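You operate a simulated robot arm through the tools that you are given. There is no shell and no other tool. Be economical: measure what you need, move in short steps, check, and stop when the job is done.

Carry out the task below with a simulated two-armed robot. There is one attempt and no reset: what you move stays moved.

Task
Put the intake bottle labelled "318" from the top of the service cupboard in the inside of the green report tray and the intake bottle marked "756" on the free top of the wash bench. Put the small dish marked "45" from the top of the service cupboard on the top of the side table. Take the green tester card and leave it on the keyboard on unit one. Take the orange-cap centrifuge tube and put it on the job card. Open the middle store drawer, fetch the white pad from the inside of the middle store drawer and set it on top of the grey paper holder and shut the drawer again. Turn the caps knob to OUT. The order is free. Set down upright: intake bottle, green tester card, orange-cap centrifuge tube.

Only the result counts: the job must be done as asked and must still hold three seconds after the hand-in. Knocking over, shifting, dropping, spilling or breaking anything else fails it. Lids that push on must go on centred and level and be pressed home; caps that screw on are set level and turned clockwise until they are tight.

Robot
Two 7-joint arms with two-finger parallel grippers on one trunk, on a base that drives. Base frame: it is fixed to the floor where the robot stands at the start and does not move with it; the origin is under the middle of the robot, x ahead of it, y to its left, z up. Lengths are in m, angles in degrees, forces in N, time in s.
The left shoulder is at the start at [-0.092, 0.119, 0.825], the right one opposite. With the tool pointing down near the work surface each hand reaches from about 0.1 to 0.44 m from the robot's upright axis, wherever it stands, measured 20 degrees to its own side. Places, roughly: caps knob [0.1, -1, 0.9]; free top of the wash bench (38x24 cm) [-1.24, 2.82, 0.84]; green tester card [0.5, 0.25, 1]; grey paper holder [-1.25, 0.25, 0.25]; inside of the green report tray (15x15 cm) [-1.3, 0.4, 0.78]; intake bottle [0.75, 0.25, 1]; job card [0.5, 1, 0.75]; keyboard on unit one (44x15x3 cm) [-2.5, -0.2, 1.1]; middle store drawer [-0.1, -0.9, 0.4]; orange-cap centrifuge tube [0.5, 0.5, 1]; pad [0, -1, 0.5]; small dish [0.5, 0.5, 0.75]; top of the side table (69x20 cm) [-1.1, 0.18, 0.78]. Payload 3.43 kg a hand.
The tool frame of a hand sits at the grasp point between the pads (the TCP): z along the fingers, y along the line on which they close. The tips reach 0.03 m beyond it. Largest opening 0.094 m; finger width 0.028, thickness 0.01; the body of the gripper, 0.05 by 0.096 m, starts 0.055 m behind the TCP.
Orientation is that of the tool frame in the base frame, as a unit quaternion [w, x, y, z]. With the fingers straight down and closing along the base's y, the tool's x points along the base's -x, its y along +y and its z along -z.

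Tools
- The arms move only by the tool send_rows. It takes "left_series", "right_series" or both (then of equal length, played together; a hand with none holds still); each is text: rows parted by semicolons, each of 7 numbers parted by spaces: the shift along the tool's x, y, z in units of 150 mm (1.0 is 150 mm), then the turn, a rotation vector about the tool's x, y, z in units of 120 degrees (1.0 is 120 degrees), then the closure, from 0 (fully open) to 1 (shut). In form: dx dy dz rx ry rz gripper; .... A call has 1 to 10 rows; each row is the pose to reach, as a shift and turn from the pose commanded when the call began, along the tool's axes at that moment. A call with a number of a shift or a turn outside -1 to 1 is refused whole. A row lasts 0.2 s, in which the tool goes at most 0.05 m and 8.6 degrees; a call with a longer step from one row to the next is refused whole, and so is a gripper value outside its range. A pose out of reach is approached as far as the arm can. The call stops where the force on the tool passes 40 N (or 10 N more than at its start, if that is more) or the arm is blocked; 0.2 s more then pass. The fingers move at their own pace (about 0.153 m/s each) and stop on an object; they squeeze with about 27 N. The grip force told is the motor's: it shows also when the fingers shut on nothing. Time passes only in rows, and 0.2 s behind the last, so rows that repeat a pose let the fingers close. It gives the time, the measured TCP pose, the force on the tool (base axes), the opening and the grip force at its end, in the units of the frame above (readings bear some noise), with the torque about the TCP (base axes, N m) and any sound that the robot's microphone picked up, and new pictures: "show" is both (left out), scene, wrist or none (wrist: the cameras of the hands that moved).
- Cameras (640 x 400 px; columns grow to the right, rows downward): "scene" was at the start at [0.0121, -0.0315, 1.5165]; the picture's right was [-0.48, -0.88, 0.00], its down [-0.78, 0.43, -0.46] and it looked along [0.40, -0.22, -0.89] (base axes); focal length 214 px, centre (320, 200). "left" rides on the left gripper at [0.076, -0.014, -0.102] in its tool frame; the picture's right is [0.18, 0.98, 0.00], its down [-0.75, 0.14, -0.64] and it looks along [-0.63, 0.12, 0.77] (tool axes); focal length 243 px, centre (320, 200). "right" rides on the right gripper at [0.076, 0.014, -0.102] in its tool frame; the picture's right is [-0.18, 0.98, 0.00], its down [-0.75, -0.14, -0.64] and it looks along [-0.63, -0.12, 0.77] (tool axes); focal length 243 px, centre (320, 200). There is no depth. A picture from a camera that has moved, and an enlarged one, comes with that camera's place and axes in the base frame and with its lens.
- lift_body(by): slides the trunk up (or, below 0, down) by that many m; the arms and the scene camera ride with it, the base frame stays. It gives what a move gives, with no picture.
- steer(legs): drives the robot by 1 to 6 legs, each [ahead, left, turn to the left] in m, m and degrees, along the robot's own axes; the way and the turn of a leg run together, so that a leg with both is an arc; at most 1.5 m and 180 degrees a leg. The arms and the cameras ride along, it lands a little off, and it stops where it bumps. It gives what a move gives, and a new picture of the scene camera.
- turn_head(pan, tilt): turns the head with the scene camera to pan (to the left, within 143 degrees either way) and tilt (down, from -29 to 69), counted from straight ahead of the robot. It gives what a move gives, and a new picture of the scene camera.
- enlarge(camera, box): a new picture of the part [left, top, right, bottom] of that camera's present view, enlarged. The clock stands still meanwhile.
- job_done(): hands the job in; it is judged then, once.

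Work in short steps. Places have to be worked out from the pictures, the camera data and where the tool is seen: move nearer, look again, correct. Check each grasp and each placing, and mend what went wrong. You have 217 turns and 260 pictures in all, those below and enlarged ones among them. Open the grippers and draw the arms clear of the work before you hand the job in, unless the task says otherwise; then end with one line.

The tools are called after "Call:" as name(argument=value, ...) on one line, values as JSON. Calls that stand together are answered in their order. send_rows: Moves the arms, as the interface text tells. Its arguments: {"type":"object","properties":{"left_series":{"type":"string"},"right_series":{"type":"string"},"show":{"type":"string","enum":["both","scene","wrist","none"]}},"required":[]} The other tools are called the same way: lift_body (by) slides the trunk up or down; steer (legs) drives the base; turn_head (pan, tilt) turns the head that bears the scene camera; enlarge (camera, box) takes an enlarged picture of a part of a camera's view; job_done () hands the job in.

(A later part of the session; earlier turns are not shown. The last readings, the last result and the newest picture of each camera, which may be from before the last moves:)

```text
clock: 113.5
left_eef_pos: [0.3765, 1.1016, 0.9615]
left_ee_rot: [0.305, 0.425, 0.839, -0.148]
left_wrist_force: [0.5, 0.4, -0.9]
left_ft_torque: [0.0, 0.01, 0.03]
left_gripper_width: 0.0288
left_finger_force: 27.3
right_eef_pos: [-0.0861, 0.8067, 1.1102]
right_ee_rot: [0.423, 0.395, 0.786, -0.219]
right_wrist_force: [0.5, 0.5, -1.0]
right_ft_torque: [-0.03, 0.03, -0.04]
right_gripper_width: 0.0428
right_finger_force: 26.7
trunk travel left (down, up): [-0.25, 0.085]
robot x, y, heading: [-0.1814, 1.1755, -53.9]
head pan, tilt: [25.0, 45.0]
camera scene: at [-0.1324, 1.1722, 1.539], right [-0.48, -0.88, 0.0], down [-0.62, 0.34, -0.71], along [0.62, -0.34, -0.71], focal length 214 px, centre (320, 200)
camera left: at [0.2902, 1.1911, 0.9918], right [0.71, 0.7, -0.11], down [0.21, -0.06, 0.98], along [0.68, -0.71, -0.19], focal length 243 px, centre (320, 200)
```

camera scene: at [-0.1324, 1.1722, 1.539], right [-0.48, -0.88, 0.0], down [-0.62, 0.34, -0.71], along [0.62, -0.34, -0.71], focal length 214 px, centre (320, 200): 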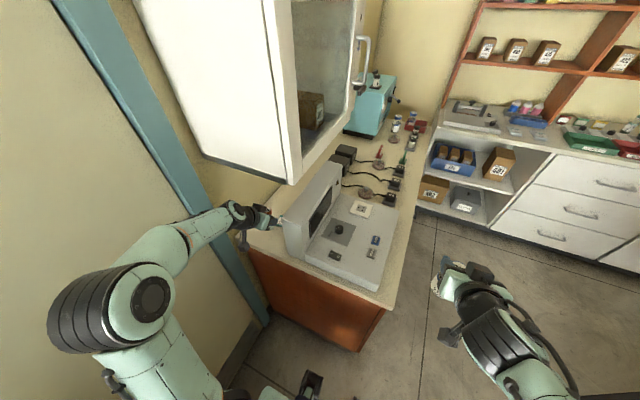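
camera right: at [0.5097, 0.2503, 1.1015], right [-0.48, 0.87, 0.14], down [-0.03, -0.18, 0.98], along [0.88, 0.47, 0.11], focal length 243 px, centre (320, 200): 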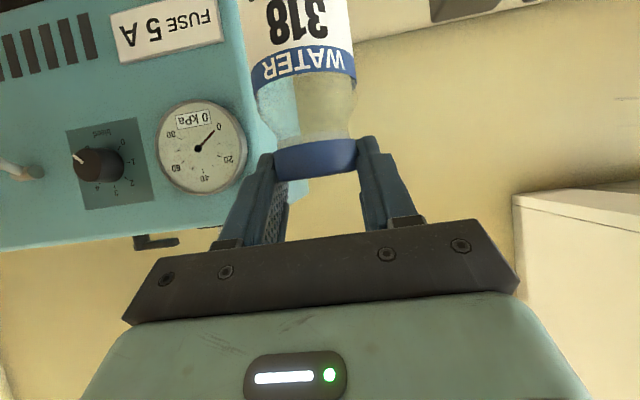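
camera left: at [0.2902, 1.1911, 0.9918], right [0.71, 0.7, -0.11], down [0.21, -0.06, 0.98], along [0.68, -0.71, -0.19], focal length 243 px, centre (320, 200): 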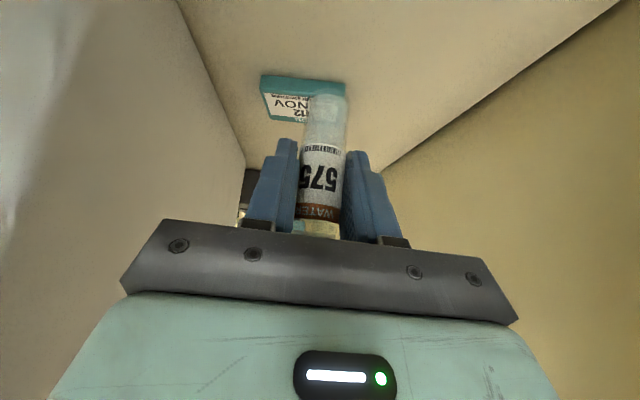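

Card centre refined to ≈[0.434, 1.011]. Continue 10.7 cm forward.

Call:
send_rows(left_series="-0.14 -0.02 0.115 0 0 0 0.9;-0.28 -0.05 0.23 0 0 0 0.9;-0.42 -0.05 0.35 0 0 0 0.9;-0.546 -0.05 0.459 0 0 0 0.9;-0.546 -0.05 0.459 0 0 0 0.9", show="both")

```text
clock: 114.7
left_eef_pos: [0.4315, 1.0127, 0.9613]
left_ee_rot: [0.305, 0.424, 0.84, -0.148]
left_wrist_force: [0.0, 0.1, -0.4]
left_ft_torque: [0.0, 0.04, -0.01]
left_gripper_width: 0.0284
left_finger_force: 27.1
right_eef_pos: [-0.0862, 0.8071, 1.1101]
right_ee_rot: [0.423, 0.395, 0.785, -0.22]
right_wrist_force: [0.2, 0.7, -1.1]
right_ft_torque: [0.02, 0.02, 0.02]
right_gripper_width: 0.0429
right_finger_force: 26.5
trunk travel left (down, up): [-0.25, 0.085]
robot x, y, heading: [-0.1806, 1.1766, -54.0]
head pan, tilt: [25.0, 45.0]
camera scene: at [-0.1325, 1.1719, 1.539], right [-0.48, -0.88, 0.0], down [-0.62, 0.34, -0.71], along [0.62, -0.34, -0.71], focal length 214 px, centre (320, 200)
camera left: at [0.347, 1.102, 0.9914], right [0.71, 0.7, -0.11], down [0.21, -0.06, 0.98], along [0.68, -0.71, -0.19], focal length 243 px, centre (320, 200)
```

scene: 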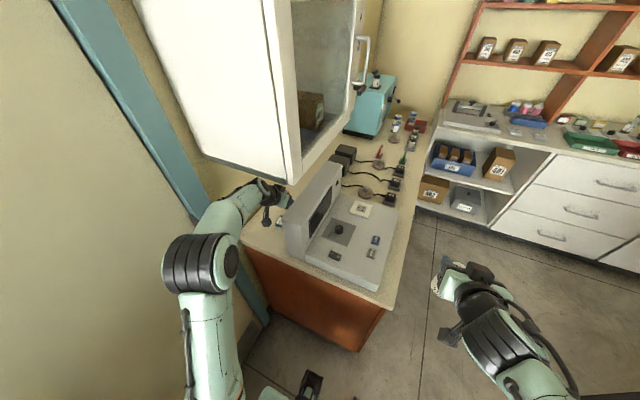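
left: 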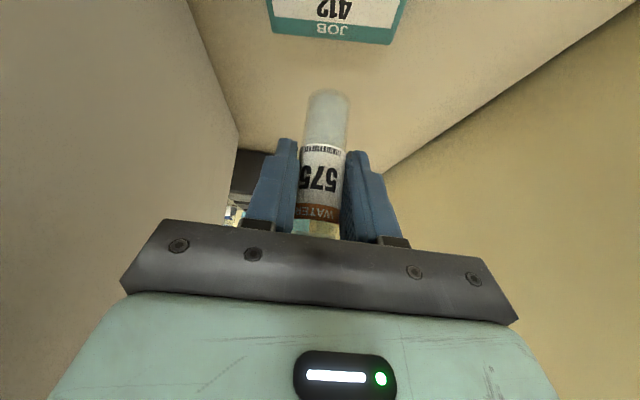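

The tube stands about 2 cm ahead of the TCP, so I move back 3.6 cm to centre it over the card, then lower 2.2 cm.

Call:
send_rows(left_series="0.09 0 -0.077 0 0 0 0.9;0.184 0 -0.154 0 0 0 0.9;0.184 0 -0.154 0 0 0 0.9;0.23 0 -0.1 0 0 0 0.9;0.278 0 -0.042 0 0 0 0.9;0.278 0 -0.042 0 0 0 0.9", show="wrist")

```text
clock: 116.1
left_eef_pos: [0.4114, 1.0381, 0.9393]
left_ee_rot: [0.305, 0.424, 0.84, -0.148]
left_wrist_force: [0.2, -0.2, -0.4]
left_ft_torque: [0.01, -0.02, 0.02]
left_gripper_width: 0.0288
left_finger_force: 26.5
right_eef_pos: [-0.087, 0.8065, 1.1096]
right_ee_rot: [0.423, 0.395, 0.786, -0.219]
right_wrist_force: [0.0, 0.0, -1.4]
right_ft_torque: [0.02, 0.0, -0.01]
right_gripper_width: 0.0427
right_finger_force: 27.4
trunk travel left (down, up): [-0.25, 0.085]
robot x, y, heading: [-0.1765, 1.1764, -54.0]
head pan, tilt: [25.0, 45.0]
camera left: at [0.3247, 1.1293, 0.9705], right [0.71, 0.7, -0.11], down [0.21, -0.06, 0.98], along [0.68, -0.71, -0.19], focal length 243 px, centre (320, 200)
```

left: 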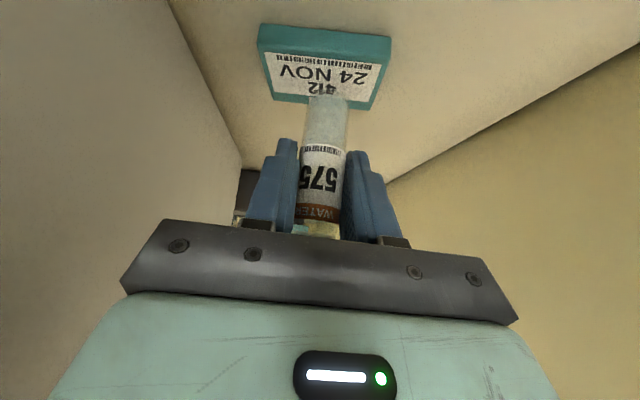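

Geometry shows the tube will land at card centre. Lower the last ~1 cm slowly.

Call:
send_rows(left_series="0.013 0 0.015 0 0 0 0.9;0.022 0 0.026 0 0 0 0.9;0.03 0 0.036 0 0 0 0.9;0.03 0 0.036 0 0 0 0.9", show="wrist")

```text
clock: 117.1
left_eef_pos: [0.4107, 1.039, 0.9342]
left_ee_rot: [0.305, 0.425, 0.839, -0.149]
left_wrist_force: [-0.1, 0.3, -0.5]
left_ft_torque: [-0.01, -0.01, 0.02]
left_gripper_width: 0.0287
left_finger_force: 27.4
right_eef_pos: [-0.087, 0.8062, 1.1094]
right_ee_rot: [0.422, 0.395, 0.786, -0.219]
right_wrist_force: [0.1, 0.1, -1.0]
right_ft_torque: [0.04, -0.01, 0.0]
right_gripper_width: 0.043
right_finger_force: 27.2
trunk travel left (down, up): [-0.25, 0.085]
robot x, y, heading: [-0.1797, 1.1737, -54.0]
head pan, tilt: [25.0, 45.0]
camera left: at [0.3252, 1.1294, 0.9647], right [0.71, 0.7, -0.11], down [0.21, -0.06, 0.98], along [0.68, -0.71, -0.19], focal length 243 px, centre (320, 200)
```

left: 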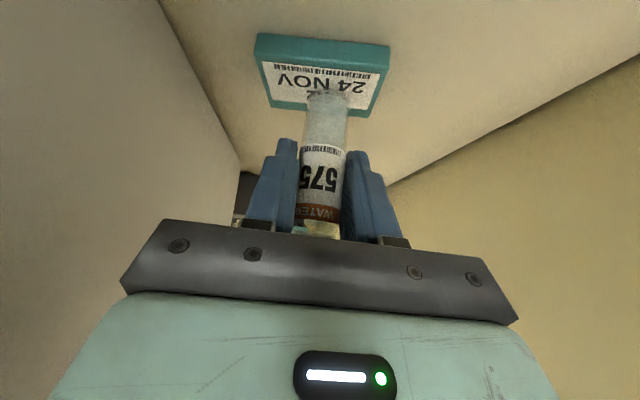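

Call:
send_rows(left_series="0.013 0 0.015 0 0 0 0.9;0.026 0 0.031 0 0 0 0.9;0.038 0 0.046 0 0 0 0.9;0.038 0 0.046 0 0 0 0.9", show="wrist")

```text
clock: 118.1
left_eef_pos: [0.4122, 1.039, 0.9297]
left_ee_rot: [0.31, 0.423, 0.839, -0.148]
left_wrist_force: [1.3, -0.2, 23.1]
left_ft_torque: [-0.15, -0.01, -0.01]
left_gripper_width: 0.0289
left_finger_force: 27.0
right_eef_pos: [-0.0882, 0.8075, 1.1104]
right_ee_rot: [0.423, 0.395, 0.785, -0.219]
right_wrist_force: [-0.4, 0.7, -0.7]
right_ft_torque: [-0.01, 0.0, 0.01]
right_gripper_width: 0.0425
right_finger_force: 27.3
trunk travel left (down, up): [-0.25, 0.085]
robot x, y, heading: [-0.1792, 1.1741, -54.0]
head pan, tilt: [25.0, 45.0]
camera left: at [0.3256, 1.1291, 0.9585], right [0.7, 0.7, -0.11], down [0.2, -0.05, 0.98], along [0.68, -0.71, -0.18], focal length 243 px, centre (320, 200)
```

left: 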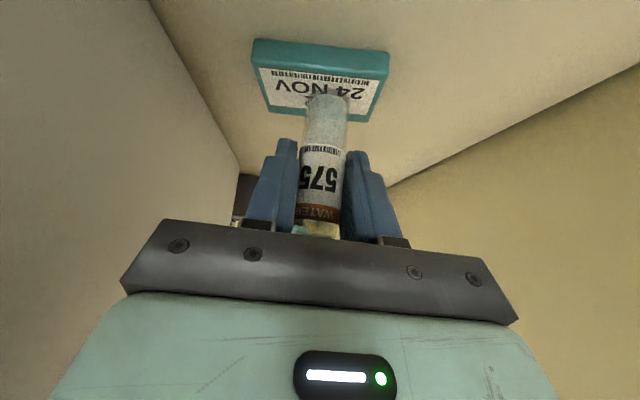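

Contact (23 N). I relieve 2 mm, open, and withdraw along the fingers.

Call:
send_rows(left_series="-0.01 0 -0.012 0 0 0 0.9;-0.01 0 -0.012 0 0 0 0.75;-0.01 0 -0.012 0 0 0 0.55;-0.01 0 -0.012 0 0 0 0.4;0.01 0 -0.12 0 0 0 0.4;0.05 0 -0.28 0 0 0 0.4;0.09 0 -0.45 0 0 0 0.4;0.15 0 -0.6 0 0 0 0.4;0.15 0 -0.6 0 0 0 0.4", show="both")

```text
clock: 120.1
left_eef_pos: [0.3678, 1.098, 0.9789]
left_ee_rot: [0.305, 0.424, 0.84, -0.149]
left_wrist_force: [0.3, -0.4, -0.2]
left_ft_torque: [-0.01, 0.02, 0.01]
left_gripper_width: 0.0562
left_finger_force: 0.1
right_eef_pos: [-0.0869, 0.8055, 1.11]
right_ee_rot: [0.422, 0.395, 0.786, -0.219]
right_wrist_force: [-1.0, 0.3, -0.2]
right_ft_torque: [0.0, -0.04, -0.04]
right_gripper_width: 0.0429
right_finger_force: 26.7
trunk travel left (down, up): [-0.25, 0.085]
robot x, y, heading: [-0.1791, 1.1759, -54.0]
head pan, tilt: [25.0, 45.0]
camera scene: at [-0.1319, 1.1712, 1.539], right [-0.48, -0.88, 0.0], down [-0.62, 0.34, -0.71], along [0.62, -0.34, -0.71], focal length 214 px, centre (320, 200)
camera left: at [0.2814, 1.1889, 1.0101], right [0.71, 0.7, -0.11], down [0.21, -0.06, 0.98], along [0.68, -0.71, -0.19], focal length 243 px, centre (320, 200)
```

scene: 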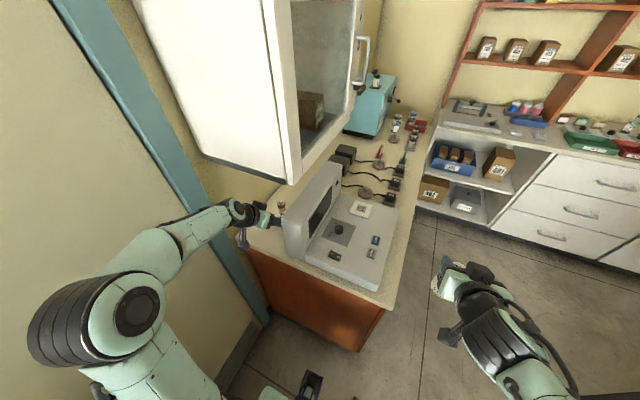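
left: 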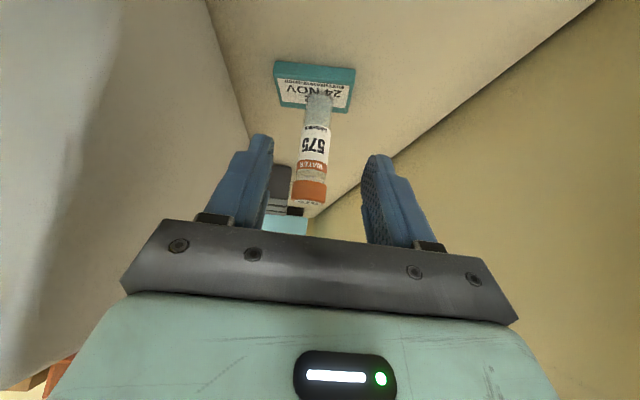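

The tube stands upright on the job card. Withdraw the left hand: back out first, then up and inward.

Call:
send_rows(left_series="0.2 0 -0.17 0 0 0 0.2;0.4 0 -0.34 0 0 0 0;0.6 0 -0.5 0 0 0 0;0.77 0 -0.64 0 0 0 0;0.6 -0.1 -0.8 0 0 0 0;0.4 -0.3 -0.9 0 0 0 0;0.3 -0.6 -0.95 0 0 0 0;0.3 -0.9 -0.95 0 0 0 0;0.3 -1 -0.95 0 0 0 0", show="none")

Call:
steer(legs=[[-0.15, 0, 0], [0, 0, 89]])

```text
clock: 122.1
left_eef_pos: [0.1689, 1.1076, 1.0601]
left_ee_rot: [0.305, 0.423, 0.84, -0.148]
left_wrist_force: [-0.3, -0.6, 0.4]
left_ft_torque: [-0.04, -0.02, 0.0]
left_gripper_width: 0.0942
left_finger_force: 0.1
right_eef_pos: [-0.0855, 0.8055, 1.1109]
right_ee_rot: [0.422, 0.395, 0.786, -0.219]
right_wrist_force: [0.0, 0.0, -1.8]
right_ft_torque: [0.04, 0.02, 0.04]
right_gripper_width: 0.0428
right_finger_force: 26.9
trunk travel left (down, up): [-0.25, 0.085]
robot x, y, heading: [-0.1774, 1.1815, -53.8]
head pan, tilt: [25.0, 45.0]
```

```text
clock: 127.2
left_eef_pos: [-0.1868, 1.6445, 1.06]
left_ee_rot: [0.323, -0.281, 0.898, 0.105]
left_wrist_force: [0.2, 0.2, -0.5]
left_ft_torque: [0.0, 0.03, 0.04]
left_gripper_width: 0.0942
left_finger_force: 0.0
right_eef_pos: [0.1075, 1.3791, 1.1098]
right_ee_rot: [0.455, -0.264, 0.839, 0.137]
right_wrist_force: [0.2, -0.2, 0.2]
right_ft_torque: [0.01, 0.01, -0.01]
right_gripper_width: 0.0425
right_finger_force: 27.2
trunk travel left (down, up): [-0.25, 0.085]
robot x, y, heading: [-0.2682, 1.302, 34.4]
head pan, tilt: [25.0, 45.0]
camera scene: at [-0.2619, 1.3432, 1.539], right [0.86, -0.51, 0.0], down [-0.36, -0.61, -0.71], along [0.36, 0.61, -0.71], focal length 214 px, centre (320, 200)
```

scene: 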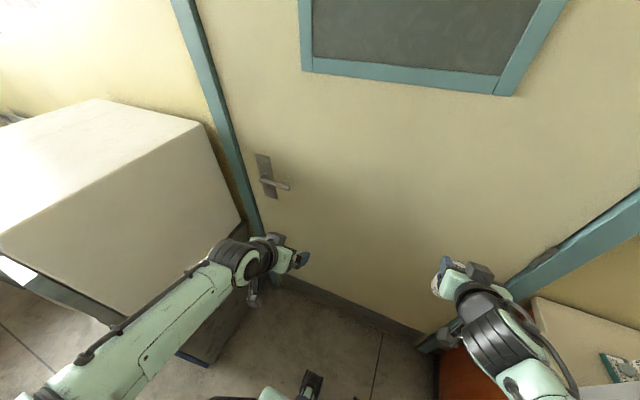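

Drive back to the cupboard front to pick the dish with the left hand.

Call:
steer(legs=[[-0.38, 0, 1.5], [0, -1.28, 0], [0.12, 0, 0]])

Call:
turn_head(pan=0, tilt=58)

```text
clock: 141.2
left_eef_pos: [0.275, 0.4355, 1.0592]
left_ee_rot: [0.319, -0.294, 0.894, 0.11]
left_wrist_force: [-0.2, 0.3, -0.2]
left_ft_torque: [0.02, 0.03, 0.01]
left_gripper_width: 0.0941
left_finger_force: 0.1
right_eef_pos: [0.5766, 0.1776, 1.1076]
right_ee_rot: [0.452, -0.275, 0.837, 0.142]
right_wrist_force: [-0.6, -0.7, -0.9]
right_ft_torque: [0.0, 0.03, 0.03]
right_gripper_width: 0.0429
right_finger_force: 27.0
trunk travel left (down, up): [-0.25, 0.085]
robot x, y, heading: [0.2071, 0.0903, 36.0]
head pan, tilt: [25.0, 45.0]
stopped in leg 3: the robot was blocked; the commanded pose is now the measured one
camera scene: at [0.2092, 0.1324, 1.5391], right [0.87, -0.49, 0.0], down [-0.34, -0.62, -0.71], along [0.34, 0.62, -0.71], focal length 214 px, centre (320, 200)
```

scene: 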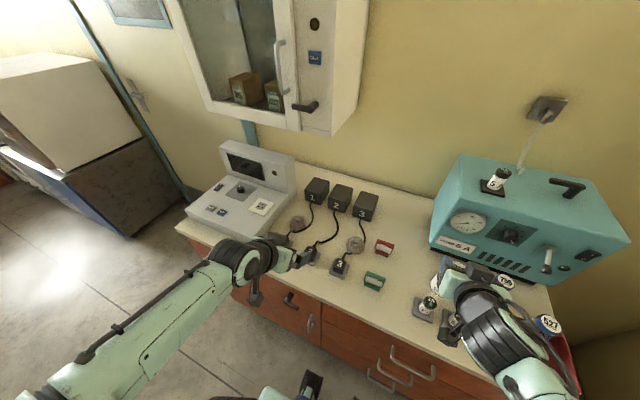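

```text
clock: 142.1
left_eef_pos: [0.2763, 0.4348, 1.0589]
left_ee_rot: [0.32, -0.293, 0.894, 0.11]
left_wrist_force: [-0.5, 0.5, 0.0]
left_ft_torque: [0.01, 0.01, -0.01]
left_gripper_width: 0.0941
left_finger_force: 0.1
right_eef_pos: [0.5759, 0.1792, 1.109]
right_ee_rot: [0.454, -0.275, 0.836, 0.143]
right_wrist_force: [0.1, -1.2, -0.2]
right_ft_torque: [0.04, 0.01, -0.02]
right_gripper_width: 0.0427
right_finger_force: 26.6
trunk travel left (down, up): [-0.25, 0.085]
robot x, y, heading: [0.2066, 0.0875, 36.1]
head pan, tilt: [0.0, 58.0]
camera scene: at [0.2255, 0.1019, 1.5219], right [0.59, -0.81, 0.0], down [-0.69, -0.5, -0.53], along [0.43, 0.31, -0.85], focal length 214 px, centre (320, 200)
```

scene: 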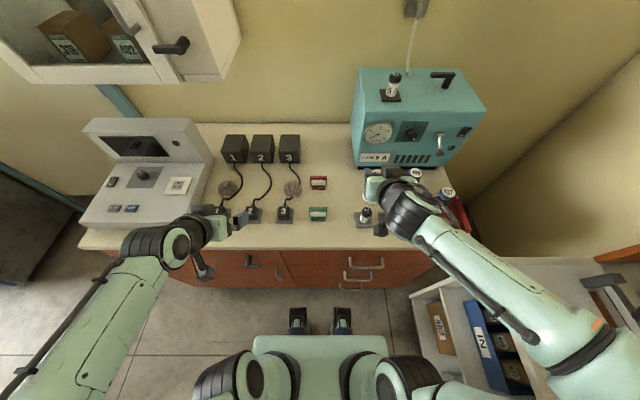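

Dish by plug 3 is at about [0.549, 0.463]. I bring the left hand over it with less pitch and look.

Call:
send_rows(left_series="-0.1 -0.16 0.16 0 0.02 0 0;-0.2 -0.32 0.33 0 0.04 0 0;-0.3 -0.5 0.5 0 0.07 0 0;-0.4 -0.66 0.68 0 0.1 0 0;-0.5 -0.82 0.85 0 0.125 0 0;-0.56 -0.92 0.95 0 0.125 0 0;-0.56 -0.92 0.95 0 0.125 0 0", show="both")

```text
clock: 143.7
left_eef_pos: [0.4817, 0.4155, 1.0002]
left_ee_rot: [0.2, -0.305, 0.928, 0.07]
left_wrist_force: [0.6, 0.6, -0.7]
left_ft_torque: [0.01, 0.02, 0.0]
left_gripper_width: 0.0941
left_finger_force: 0.0
right_eef_pos: [0.5766, 0.179, 1.1085]
right_ee_rot: [0.452, -0.276, 0.836, 0.143]
right_wrist_force: [-0.2, -0.4, -1.8]
right_ft_torque: [0.02, -0.02, -0.03]
right_gripper_width: 0.0426
right_finger_force: 26.6
trunk travel left (down, up): [-0.25, 0.085]
robot x, y, heading: [0.2011, 0.0848, 35.9]
head pan, tilt: [0.0, 58.0]
camera scene: at [0.2251, 0.1018, 1.5219], right [0.59, -0.81, 0.0], down [-0.69, -0.5, -0.53], along [0.43, 0.31, -0.85], focal length 214 px, centre (320, 200)
camera left: at [0.4004, 0.3354, 1.0622], right [-0.72, 0.69, -0.07], down [0.26, 0.36, 0.9], along [0.64, 0.63, -0.43], focal length 243 px, centre (320, 200)
```

scene: 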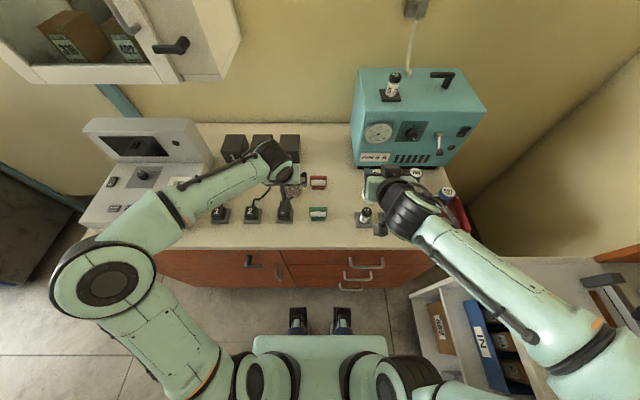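
left: 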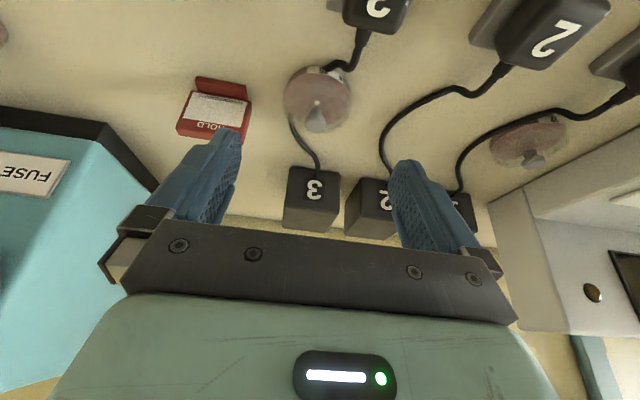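

Call:
enlarge(camera="left", box=[240, 30, 400, 150])

```text
3.33 times, centred on (320, 90) of left
camera zoom: at [0.4004, 0.3354, 1.0622], right [-0.72, 0.69, -0.07], down [0.26, 0.36, 0.9], along [0.64, 0.63, -0.43], focal length 809 px, centre (320, 567)
```

zoom: 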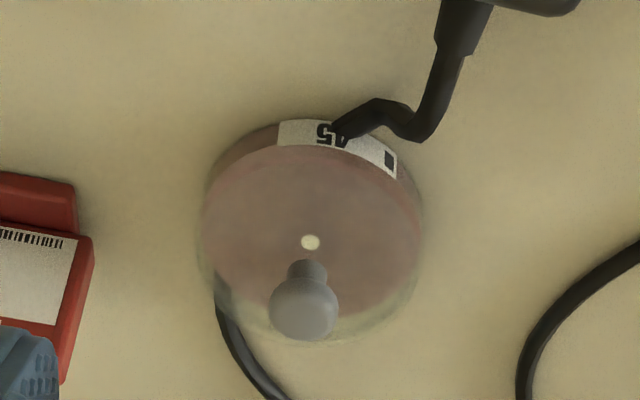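

Label 45 confirmed. I'll grasp the lid knob (z≈0.88) first and test whether the whole dish comes along. Approach to z 0.93 and check.

Call:
send_rows(left_series="-0.05 0 0.2 0 0 0 0.45;-0.1 0 0.4 0 0 0 0.45;-0.13 0 0.58 0 0 0 0.45;-0.13 0 0.58 0 0 0 0.45", show="wrist")

```text
clock: 144.7
left_eef_pos: [0.5248, 0.4475, 0.9303]
left_ee_rot: [0.201, -0.306, 0.928, 0.071]
left_wrist_force: [-1.2, -0.6, -0.6]
left_ft_torque: [0.02, -0.01, 0.01]
left_gripper_width: 0.0517
left_finger_force: 0.1
right_eef_pos: [0.5758, 0.1791, 1.1084]
right_ee_rot: [0.453, -0.275, 0.836, 0.142]
right_wrist_force: [-1.1, -0.2, -0.6]
right_ft_torque: [-0.06, 0.01, -0.02]
right_gripper_width: 0.0427
right_finger_force: 27.3
trunk travel left (down, up): [-0.25, 0.085]
robot x, y, heading: [0.2052, 0.0865, 35.9]
head pan, tilt: [0.0, 58.0]
camera left: at [0.4436, 0.3692, 0.9927], right [-0.72, 0.69, -0.07], down [0.26, 0.36, 0.9], along [0.65, 0.63, -0.43], focal length 243 px, centre (320, 200)
```

left: 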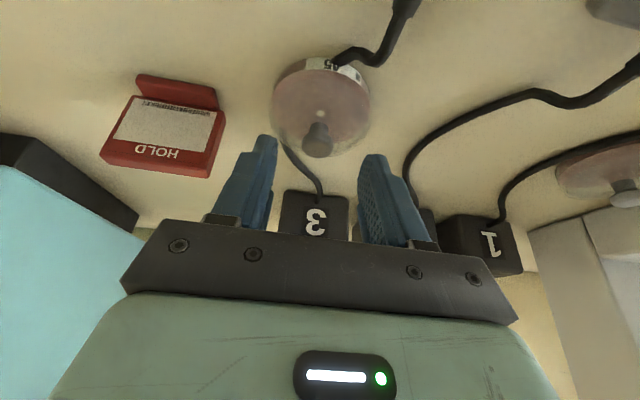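

Knob at ≈[0.544, 0.460, 0.882]. Advance 33 mm along the fingers and close.

Call:
send_rows(left_series="0 -0.01 0.1 0 0 0 0.45;0 -0.01 0.19 0 0 0 0.45;0 -0.01 0.22 0 0 0 0.45;0 -0.01 0.22 0 0 0 1;0 -0.01 0.22 0 0 0 1;0 -0.01 0.22 0 0 0 1", show="wrist")

```text
clock: 145.3
left_eef_pos: [0.5364, 0.4534, 0.915]
left_ee_rot: [0.209, -0.305, 0.926, 0.071]
left_wrist_force: [-4.9, -2.5, 16.6]
left_ft_torque: [-0.17, 0.06, -0.04]
left_gripper_width: 0.0515
left_finger_force: 0.0
right_eef_pos: [0.5755, 0.1781, 1.1082]
right_ee_rot: [0.452, -0.276, 0.836, 0.143]
right_wrist_force: [-0.3, 0.2, -0.8]
right_ft_torque: [-0.02, 0.03, 0.0]
right_gripper_width: 0.0426
right_finger_force: 27.2
trunk travel left (down, up): [-0.25, 0.085]
robot x, y, heading: [0.2047, 0.0885, 35.9]
head pan, tilt: [0.0, 58.0]
stopped in row 3 (left hand): the force on the tool passed its limit at 44 N (the readings are from after the stop); the commanded pose is now the measured one
camera left: at [0.4545, 0.3744, 0.9747], right [-0.72, 0.69, -0.08], down [0.24, 0.35, 0.9], along [0.65, 0.63, -0.42], focal length 243 px, centre (320, 200)
```

left: 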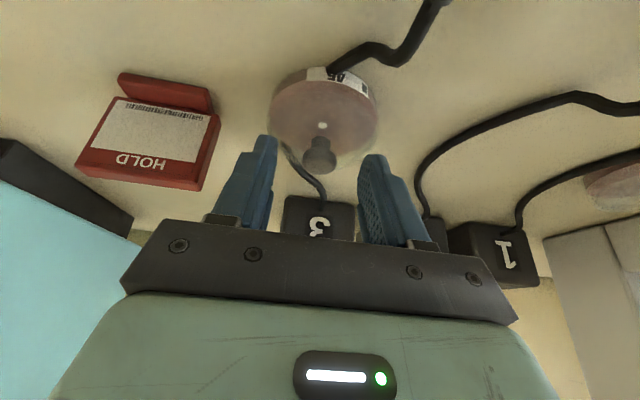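

Tips rest on the lid; knob is within the pads. Back off 3 mm and close.

Call:
send_rows(left_series="0 0 -0.025 0 0 0 0.45;0 0 -0.025 0 0 0 1;0 0 -0.025 0 0 0 1;0 0 -0.025 0 0 0 1", show="wrist")

```text
clock: 146.3
left_eef_pos: [0.5351, 0.4528, 0.916]
left_ee_rot: [0.207, -0.304, 0.927, 0.071]
left_wrist_force: [-0.5, 1.6, 4.2]
left_ft_torque: [0.0, 0.02, 0.0]
left_gripper_width: 0.0142
left_finger_force: 27.4
right_eef_pos: [0.5749, 0.1785, 1.1085]
right_ee_rot: [0.453, -0.275, 0.836, 0.143]
right_wrist_force: [-0.5, -0.8, -1.2]
right_ft_torque: [-0.01, -0.02, -0.01]
right_gripper_width: 0.0425
right_finger_force: 27.4
trunk travel left (down, up): [-0.25, 0.085]
robot x, y, heading: [0.2062, 0.0917, 35.9]
head pan, tilt: [0.0, 58.0]
camera left: at [0.4528, 0.3742, 0.9758], right [-0.72, 0.69, -0.07], down [0.25, 0.35, 0.9], along [0.65, 0.63, -0.42], focal length 243 px, centre (320, 200)
```

left: 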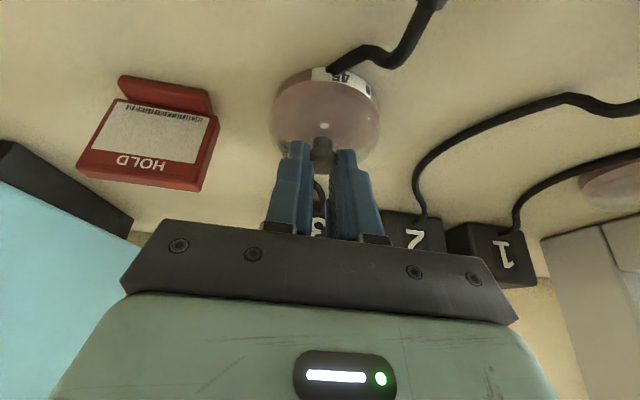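

Knob held (14 mm). Lift 3 cm and check.

Call:
send_rows(left_series="-0.02 0 -0.04 0 0 0 1;-0.05 0 -0.1 0 0 0 1;-0.085 0 -0.18 0 0 0 1;-0.085 0 -0.18 0 0 0 1", show="wrist")

```text
clock: 147.3
left_eef_pos: [0.5347, 0.4526, 0.9456]
left_ee_rot: [0.207, -0.305, 0.927, 0.071]
left_wrist_force: [-1.2, 0.0, 0.5]
left_ft_torque: [0.02, 0.0, 0.01]
left_gripper_width: 0.0141
left_finger_force: 27.0
right_eef_pos: [0.575, 0.1788, 1.1094]
right_ee_rot: [0.453, -0.276, 0.836, 0.143]
right_wrist_force: [0.9, 0.3, -0.6]
right_ft_torque: [0.04, -0.01, -0.01]
right_gripper_width: 0.0427
right_finger_force: 27.5
trunk travel left (down, up): [-0.25, 0.085]
robot x, y, heading: [0.2045, 0.09, 36.1]
head pan, tilt: [0.0, 58.0]
heard: snap
camera left: at [0.4529, 0.3734, 1.0062], right [-0.72, 0.69, -0.07], down [0.25, 0.35, 0.9], along [0.65, 0.63, -0.42], focal length 243 px, centre (320, 200)
```

left: 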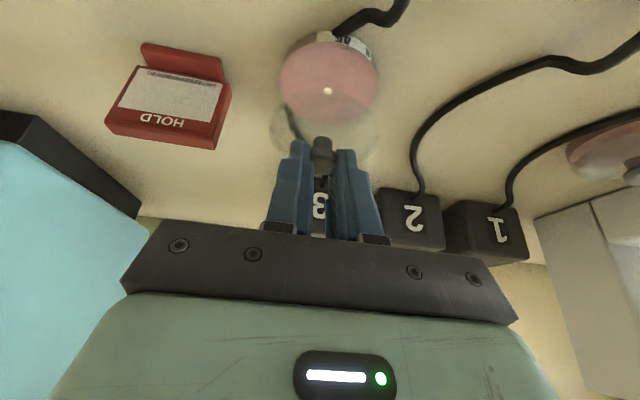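

The lid snapped off — it's a push-on lid. I lower it straight back along the same path and press it home.

Call:
send_rows(left_series="0.035 0 0.08 0 0 0 1;0.06 0 0.13 0 0 0 1;0.075 0 0.16 0 0 0 1;0.085 0 0.185 0 0 0 1;0.092 0 0.2 0 0 0 1;0.092 0 0.2 0 0 0 1", show="wrist")

```text
clock: 148.7
left_eef_pos: [0.5353, 0.4526, 0.9142]
left_ee_rot: [0.21, -0.305, 0.926, 0.071]
left_wrist_force: [0.4, -0.7, 21.3]
left_ft_torque: [0.03, -0.04, 0.05]
left_gripper_width: 0.0142
left_finger_force: 27.3
right_eef_pos: [0.5754, 0.1781, 1.1086]
right_ee_rot: [0.453, -0.275, 0.836, 0.143]
right_wrist_force: [0.1, 0.8, 0.2]
right_ft_torque: [0.02, 0.01, -0.03]
right_gripper_width: 0.0426
right_finger_force: 27.6
trunk travel left (down, up): [-0.25, 0.085]
robot x, y, heading: [0.1997, 0.0912, 35.9]
head pan, tilt: [0.0, 58.0]
heard: snap
camera left: at [0.4534, 0.3733, 0.9747], right [-0.72, 0.69, -0.08], down [0.24, 0.35, 0.91], along [0.65, 0.63, -0.42], focal length 243 px, centre (320, 200)
```

left: 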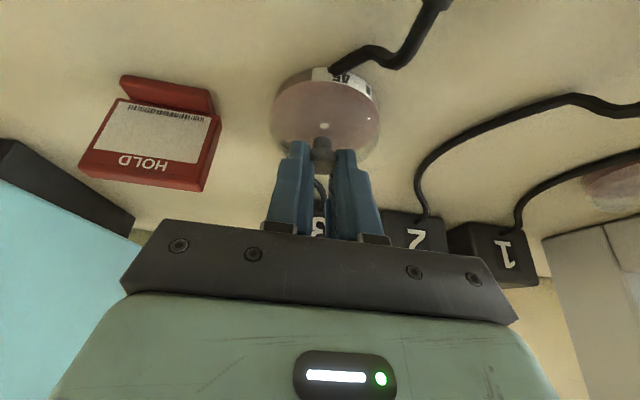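

Snap heard again and the lid sits level: it's back on. Now I release the knob, rise, open fully and straddle the dish body instead.

Call:
send_rows(left_series="0 0 -0.02 0 0 0 0.75;0 0 -0.02 0 0 0 0.6;-0.08 0 -0.18 0 0 0 0.6;-0.08 0 -0.18 0 0 0 0;-0.08 0 -0.18 0 0 0 0;-0.08 0 -0.18 0 0 0 0;0 0 0 0 0 0 0", show="wrist")

```text
clock: 150.3
left_eef_pos: [0.5367, 0.4525, 0.9113]
left_ee_rot: [0.206, -0.305, 0.927, 0.071]
left_wrist_force: [-0.6, 0.3, 0.2]
left_ft_torque: [-0.01, -0.01, 0.0]
left_gripper_width: 0.094
left_finger_force: 0.0
right_eef_pos: [0.5754, 0.1784, 1.1085]
right_ee_rot: [0.452, -0.275, 0.836, 0.143]
right_wrist_force: [0.4, -0.9, -1.1]
right_ft_torque: [-0.04, 0.02, -0.02]
right_gripper_width: 0.0427
right_finger_force: 27.1
trunk travel left (down, up): [-0.25, 0.085]
robot x, y, heading: [0.2022, 0.0888, 36.1]
head pan, tilt: [0.0, 58.0]
camera left: at [0.4541, 0.3732, 0.9713], right [-0.72, 0.69, -0.07], down [0.25, 0.35, 0.9], along [0.65, 0.63, -0.42], focal length 243 px, centre (320, 200)
```

left: 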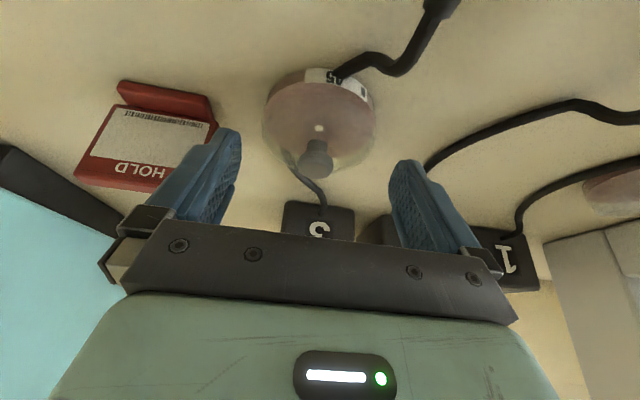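

Centred over the dish. Descend around its sides with the opening slightly reduced.

Call:
send_rows(left_series="0.04 0.01 0.06 0 0 0 0.06;0.08 0.01 0.13 0 0 0 0.06;0.12 0.01 0.19 0 0 0 0.06;0.137 0.01 0.225 0 0 0 0.06;0.137 0.01 0.225 0 0 0 0.06", show="wrist")

```text
clock: 151.1
left_eef_pos: [0.5335, 0.4511, 0.8945]
left_ee_rot: [0.218, -0.304, 0.925, 0.071]
left_wrist_force: [-11.9, -9.6, 15.9]
left_ft_torque: [0.32, 0.85, 0.7]
left_gripper_width: 0.0878
left_finger_force: 0.1
right_eef_pos: [0.5736, 0.1767, 1.1086]
right_ee_rot: [0.452, -0.277, 0.836, 0.144]
right_wrist_force: [-1.4, -0.1, -0.5]
right_ft_torque: [-0.01, 0.02, 0.02]
right_gripper_width: 0.0429
right_finger_force: 27.0
trunk travel left (down, up): [-0.25, 0.085]
robot x, y, heading: [0.207, 0.0865, 36.1]
head pan, tilt: [0.0, 58.0]
stopped in row 3 (left hand): the force on the tool passed its limit at 50 N (the readings are from after the stop); the commanded pose is now the measured one
camera left: at [0.4499, 0.3712, 0.951], right [-0.72, 0.69, -0.08], down [0.23, 0.34, 0.91], along [0.66, 0.63, -0.4], focal length 243 px, centre (320, 200)
```

left: 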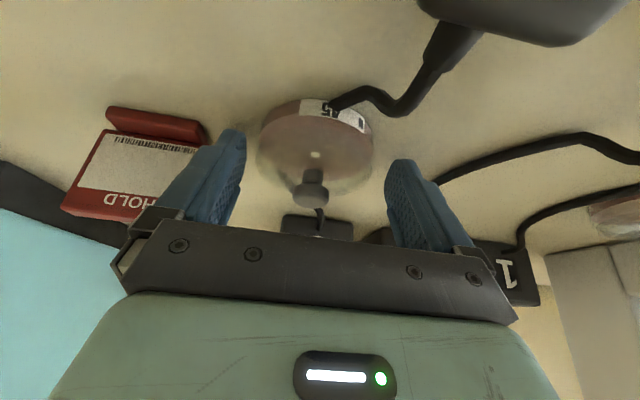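

The left finger landed on the lid's rim (lid ≈8 cm wide). I rise 2 cm, open fully, shift 3.5 mm left and look.

Call:
send_rows(left_series="-0.03 0 -0.06 0 0.01 0 0;-0.055 0.02 -0.12 0 0.012 0 0;-0.055 0.024 -0.12 0 0.012 0 0;-0.055 0.024 -0.12 0 0.012 0 0", show="wrist")

```text
clock: 152.1
left_eef_pos: [0.5291, 0.4553, 0.9106]
left_ee_rot: [0.205, -0.306, 0.927, 0.068]
left_wrist_force: [-0.1, 0.5, 0.4]
left_ft_torque: [0.02, 0.01, 0.01]
left_gripper_width: 0.0938
left_finger_force: 0.1
right_eef_pos: [0.5762, 0.1787, 1.109]
right_ee_rot: [0.453, -0.276, 0.836, 0.144]
right_wrist_force: [-0.1, -0.2, -1.5]
right_ft_torque: [-0.02, 0.01, -0.01]
right_gripper_width: 0.0425
right_finger_force: 27.5
trunk travel left (down, up): [-0.25, 0.085]
robot x, y, heading: [0.2034, 0.0873, 35.9]
head pan, tilt: [0.0, 58.0]
camera left: at [0.4477, 0.3766, 0.9712], right [-0.72, 0.69, -0.08], down [0.25, 0.36, 0.9], along [0.65, 0.63, -0.43], focal length 243 px, centre (320, 200)
```

left: 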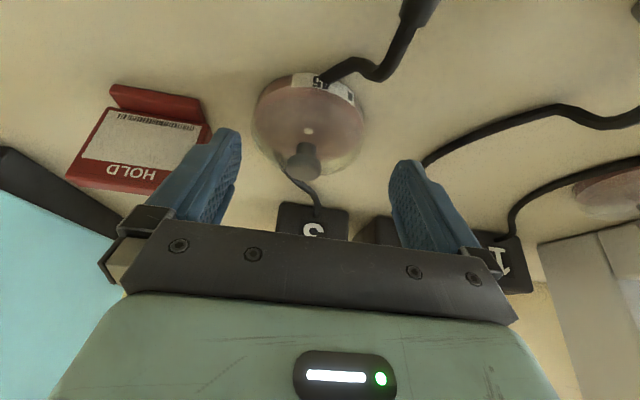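

By the camera model the dish is ~10 mm to the right of the hand's centre. I correct, then descend with full opening.

Call:
send_rows(left_series="-0.03 -0.065 0.0 0 0 0 0;-0.01 -0.065 0.08 0 0 0 0;0.015 -0.065 0.15 0 0 0 0;0.035 -0.065 0.21 0 0 0 0;0.049 -0.065 0.26 0 0 0 0;0.049 -0.065 0.26 0 0 0 0", show="wrist")

```text
clock: 153.1
left_eef_pos: [0.543, 0.453, 0.8934]
left_ee_rot: [0.211, -0.306, 0.926, 0.069]
left_wrist_force: [-14.8, -10.9, 21.0]
left_ft_torque: [0.46, 1.15, 0.93]
left_gripper_width: 0.094
left_finger_force: 0.0
right_eef_pos: [0.5739, 0.1771, 1.1083]
right_ee_rot: [0.453, -0.276, 0.835, 0.144]
right_wrist_force: [0.0, 0.1, -0.8]
right_ft_torque: [0.01, 0.01, -0.02]
right_gripper_width: 0.0426
right_finger_force: 26.8
trunk travel left (down, up): [-0.25, 0.085]
robot x, y, heading: [0.2049, 0.0918, 36.1]
head pan, tilt: [0.0, 58.0]
stopped in row 4 (left hand): the force on the tool passed its limit at 49 N (the readings are from after the stop); the commanded pose is now the measured one
camera left: at [0.4606, 0.3731, 0.9527], right [-0.72, 0.69, -0.08], down [0.24, 0.35, 0.9], along [0.65, 0.63, -0.42], focal length 243 px, centre (320, 200)
```

left: 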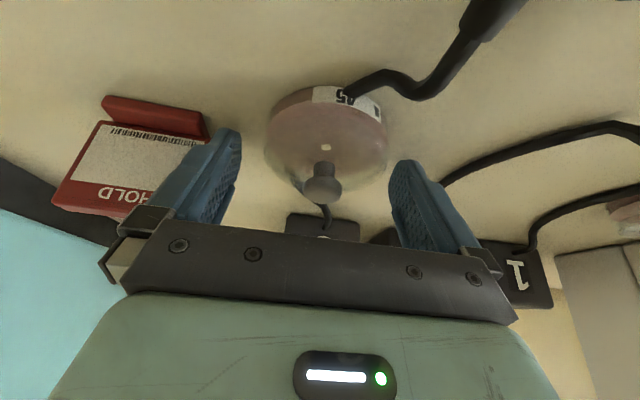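

Left finger tip again meets something at z≈0.86. I check from the scene camera.

Call:
enlarge(camera="scene", box=[230, 140, 350, 230])

Call:
enlarge(camera="left", box=[240, 60, 480, 240])

```text
4.44 times, centred on (290, 185) of scene
camera zoom: at [0.2234, 0.0999, 1.522], right [0.59, -0.81, 0.0], down [-0.68, -0.5, -0.53], along [0.43, 0.31, -0.85], focal length 953 px, centre (453, 267)
```

zoom: 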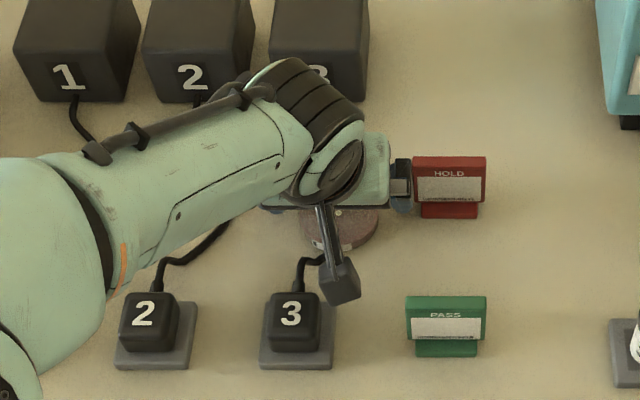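

```text
2.22 times, centred on (360, 150) of left
camera zoom: at [0.4606, 0.3731, 0.9527], right [-0.72, 0.69, -0.08], down [0.24, 0.35, 0.9], along [0.65, 0.63, -0.42], focal length 539 px, centre (231, 311)
```

zoom: 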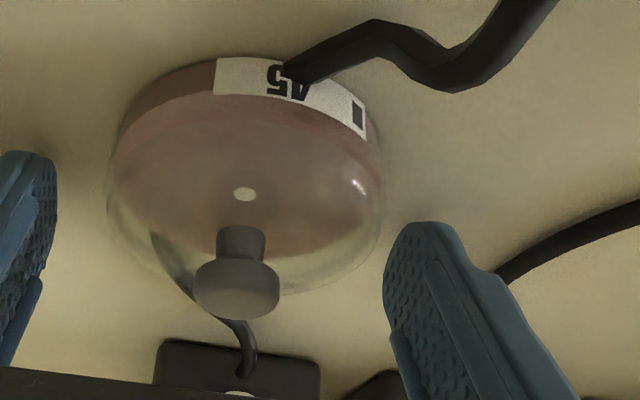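

The enlarged view shows the dish off-centre toward the left finger by ~7 mm. Rise, shift left 7 mm, descend again.

Call:
send_rows(left_series="-0.04 0 -0.08 0 0 0 0;-0.04 0.047 -0.08 0 0 0 0;-0.04 0.047 -0.08 0 0 0 0", show="none")

Call:
enlarge(camera="left", box=[200, 50, 440, 230])

```text
clock: 153.9
left_eef_pos: [0.5402, 0.4604, 0.9028]
left_ee_rot: [0.209, -0.305, 0.926, 0.069]
left_wrist_force: [1.0, 0.3, 0.8]
left_ft_torque: [0.02, 0.02, 0.02]
left_gripper_width: 0.094
left_finger_force: 0.1
right_eef_pos: [0.5758, 0.1787, 1.1081]
right_ee_rot: [0.452, -0.275, 0.836, 0.143]
right_wrist_force: [0.1, -0.4, -2.1]
right_ft_torque: [-0.01, 0.01, 0.04]
right_gripper_width: 0.0426
right_finger_force: 26.6
trunk travel left (down, up): [-0.25, 0.085]
robot x, y, heading: [0.2048, 0.0864, 36.1]
head pan, tilt: [0.0, 58.0]
```

```text
2.22 times, centred on (320, 140) of left
camera zoom: at [0.4576, 0.3816, 0.9638], right [-0.72, 0.69, -0.08], down [0.24, 0.35, 0.9], along [0.65, 0.63, -0.42], focal length 539 px, centre (320, 333)
```

zoom: 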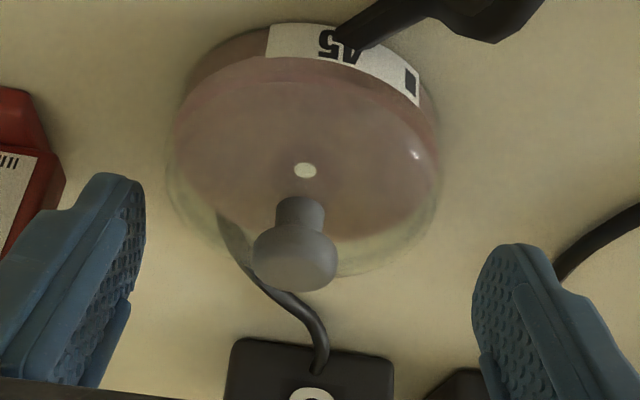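

Now centred. Straight down.

Call:
send_rows(left_series="0.025 0 0.05 0 0 0 0;0.05 0 0.1 0 0 0 0;0.07 0 0.15 0 0 0 0;0.085 0 0.185 0 0 0 0;0.085 0 0.185 0 0 0 0", show="wrist")

```text
clock: 154.6
left_eef_pos: [0.5402, 0.4608, 0.8932]
left_ee_rot: [0.219, -0.306, 0.924, 0.071]
left_wrist_force: [-11.2, -9.1, 17.4]
left_ft_torque: [0.39, 0.88, 0.86]
left_gripper_width: 0.0935
left_finger_force: 0.0
right_eef_pos: [0.5734, 0.1771, 1.1088]
right_ee_rot: [0.453, -0.276, 0.836, 0.143]
right_wrist_force: [0.2, -0.4, -1.0]
right_ft_torque: [0.03, 0.0, 0.02]
right_gripper_width: 0.0423
right_finger_force: 26.9
trunk travel left (down, up): [-0.25, 0.085]
robot x, y, heading: [0.205, 0.0852, 36.4]
head pan, tilt: [0.0, 58.0]
stopped in row 3 (left hand): the force on the tool passed its limit at 50 N (the readings are from after the stop); the commanded pose is now the measured one
camera left: at [0.4576, 0.3809, 0.951], right [-0.72, 0.69, -0.09], down [0.23, 0.35, 0.91], along [0.66, 0.63, -0.4], focal length 243 px, centre (320, 200)
```

left: 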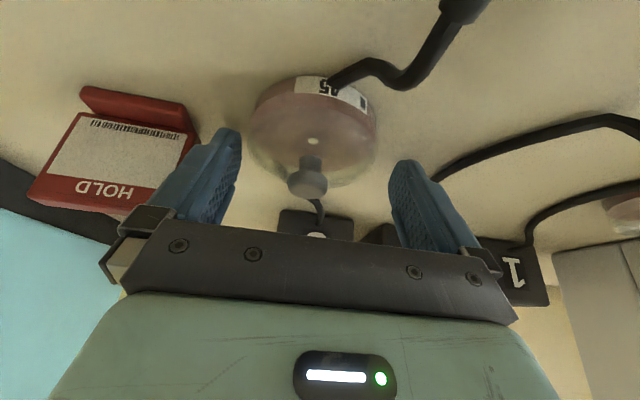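

Reviewing: contact height is always the same (tips at ≈0.86), so the counter itself is at ≈0.858 — the fingers are simply at the counter beside the dish. I raise 4 mm, centre, and close on the dish.

Call:
send_rows(left_series="-0.012 -0.025 -0.028 0 0.015 0 0;-0.012 -0.025 -0.028 0 0.015 0 0;-0.012 -0.025 -0.028 0 0.015 0 0.2;-0.012 -0.025 -0.028 0 0.015 0 0.4;-0.012 -0.025 -0.028 0 0.015 0 0.7;-0.012 -0.025 -0.028 0 0.015 0 1;-0.012 -0.025 -0.028 0 0.015 0 1", show="wrist")

```text
clock: 156.2
left_eef_pos: [0.5432, 0.4589, 0.8942]
left_ee_rot: [0.203, -0.305, 0.928, 0.065]
left_wrist_force: [0.0, 0.9, 0.1]
left_ft_torque: [0.01, -0.02, 0.02]
left_gripper_width: 0.0663
left_finger_force: 26.4
right_eef_pos: [0.5748, 0.1785, 1.1081]
right_ee_rot: [0.452, -0.276, 0.836, 0.144]
right_wrist_force: [-0.5, -0.5, -1.4]
right_ft_torque: [0.03, -0.01, -0.01]
right_gripper_width: 0.0426
right_finger_force: 27.7
trunk travel left (down, up): [-0.25, 0.085]
robot x, y, heading: [0.2037, 0.0916, 36.4]
head pan, tilt: [0.0, 58.0]
camera left: at [0.4627, 0.3807, 0.956], right [-0.72, 0.69, -0.08], down [0.25, 0.36, 0.9], along [0.65, 0.62, -0.43], focal length 243 px, centre (320, 200)
```

left: 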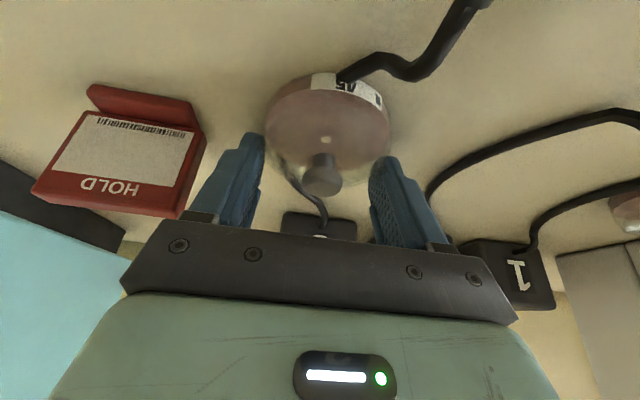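

Gripped at 66 mm. Lift slowly and check.

Call:
send_rows(left_series="-0.02 0 -0.05 0 0 0 1;-0.05 0 -0.11 0 0 0 1;-0.08 0 -0.18 0 0 0 1;-0.08 0 -0.18 0 0 0 1", show="wrist")

```text
clock: 157.2
left_eef_pos: [0.544, 0.4585, 0.9243]
left_ee_rot: [0.202, -0.306, 0.928, 0.065]
left_wrist_force: [0.9, 0.0, -1.7]
left_ft_torque: [0.01, 0.01, 0.04]
left_gripper_width: 0.0662
left_finger_force: 27.3
right_eef_pos: [0.5749, 0.1791, 1.109]
right_ee_rot: [0.451, -0.277, 0.836, 0.144]
right_wrist_force: [-0.2, 0.0, -1.3]
right_ft_torque: [-0.01, 0.01, -0.01]
right_gripper_width: 0.0425
right_finger_force: 26.8
trunk travel left (down, up): [-0.25, 0.085]
robot x, y, heading: [0.2042, 0.0861, 36.4]
head pan, tilt: [0.0, 58.0]
camera left: at [0.4621, 0.3803, 0.9865], right [-0.72, 0.69, -0.08], down [0.25, 0.36, 0.9], along [0.65, 0.62, -0.43], focal length 243 px, centre (320, 200)
```

left: 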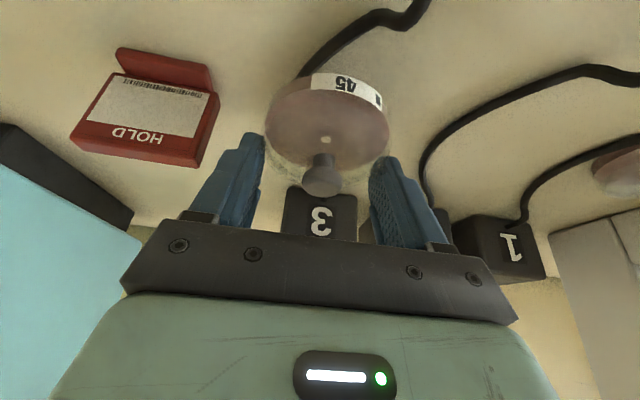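

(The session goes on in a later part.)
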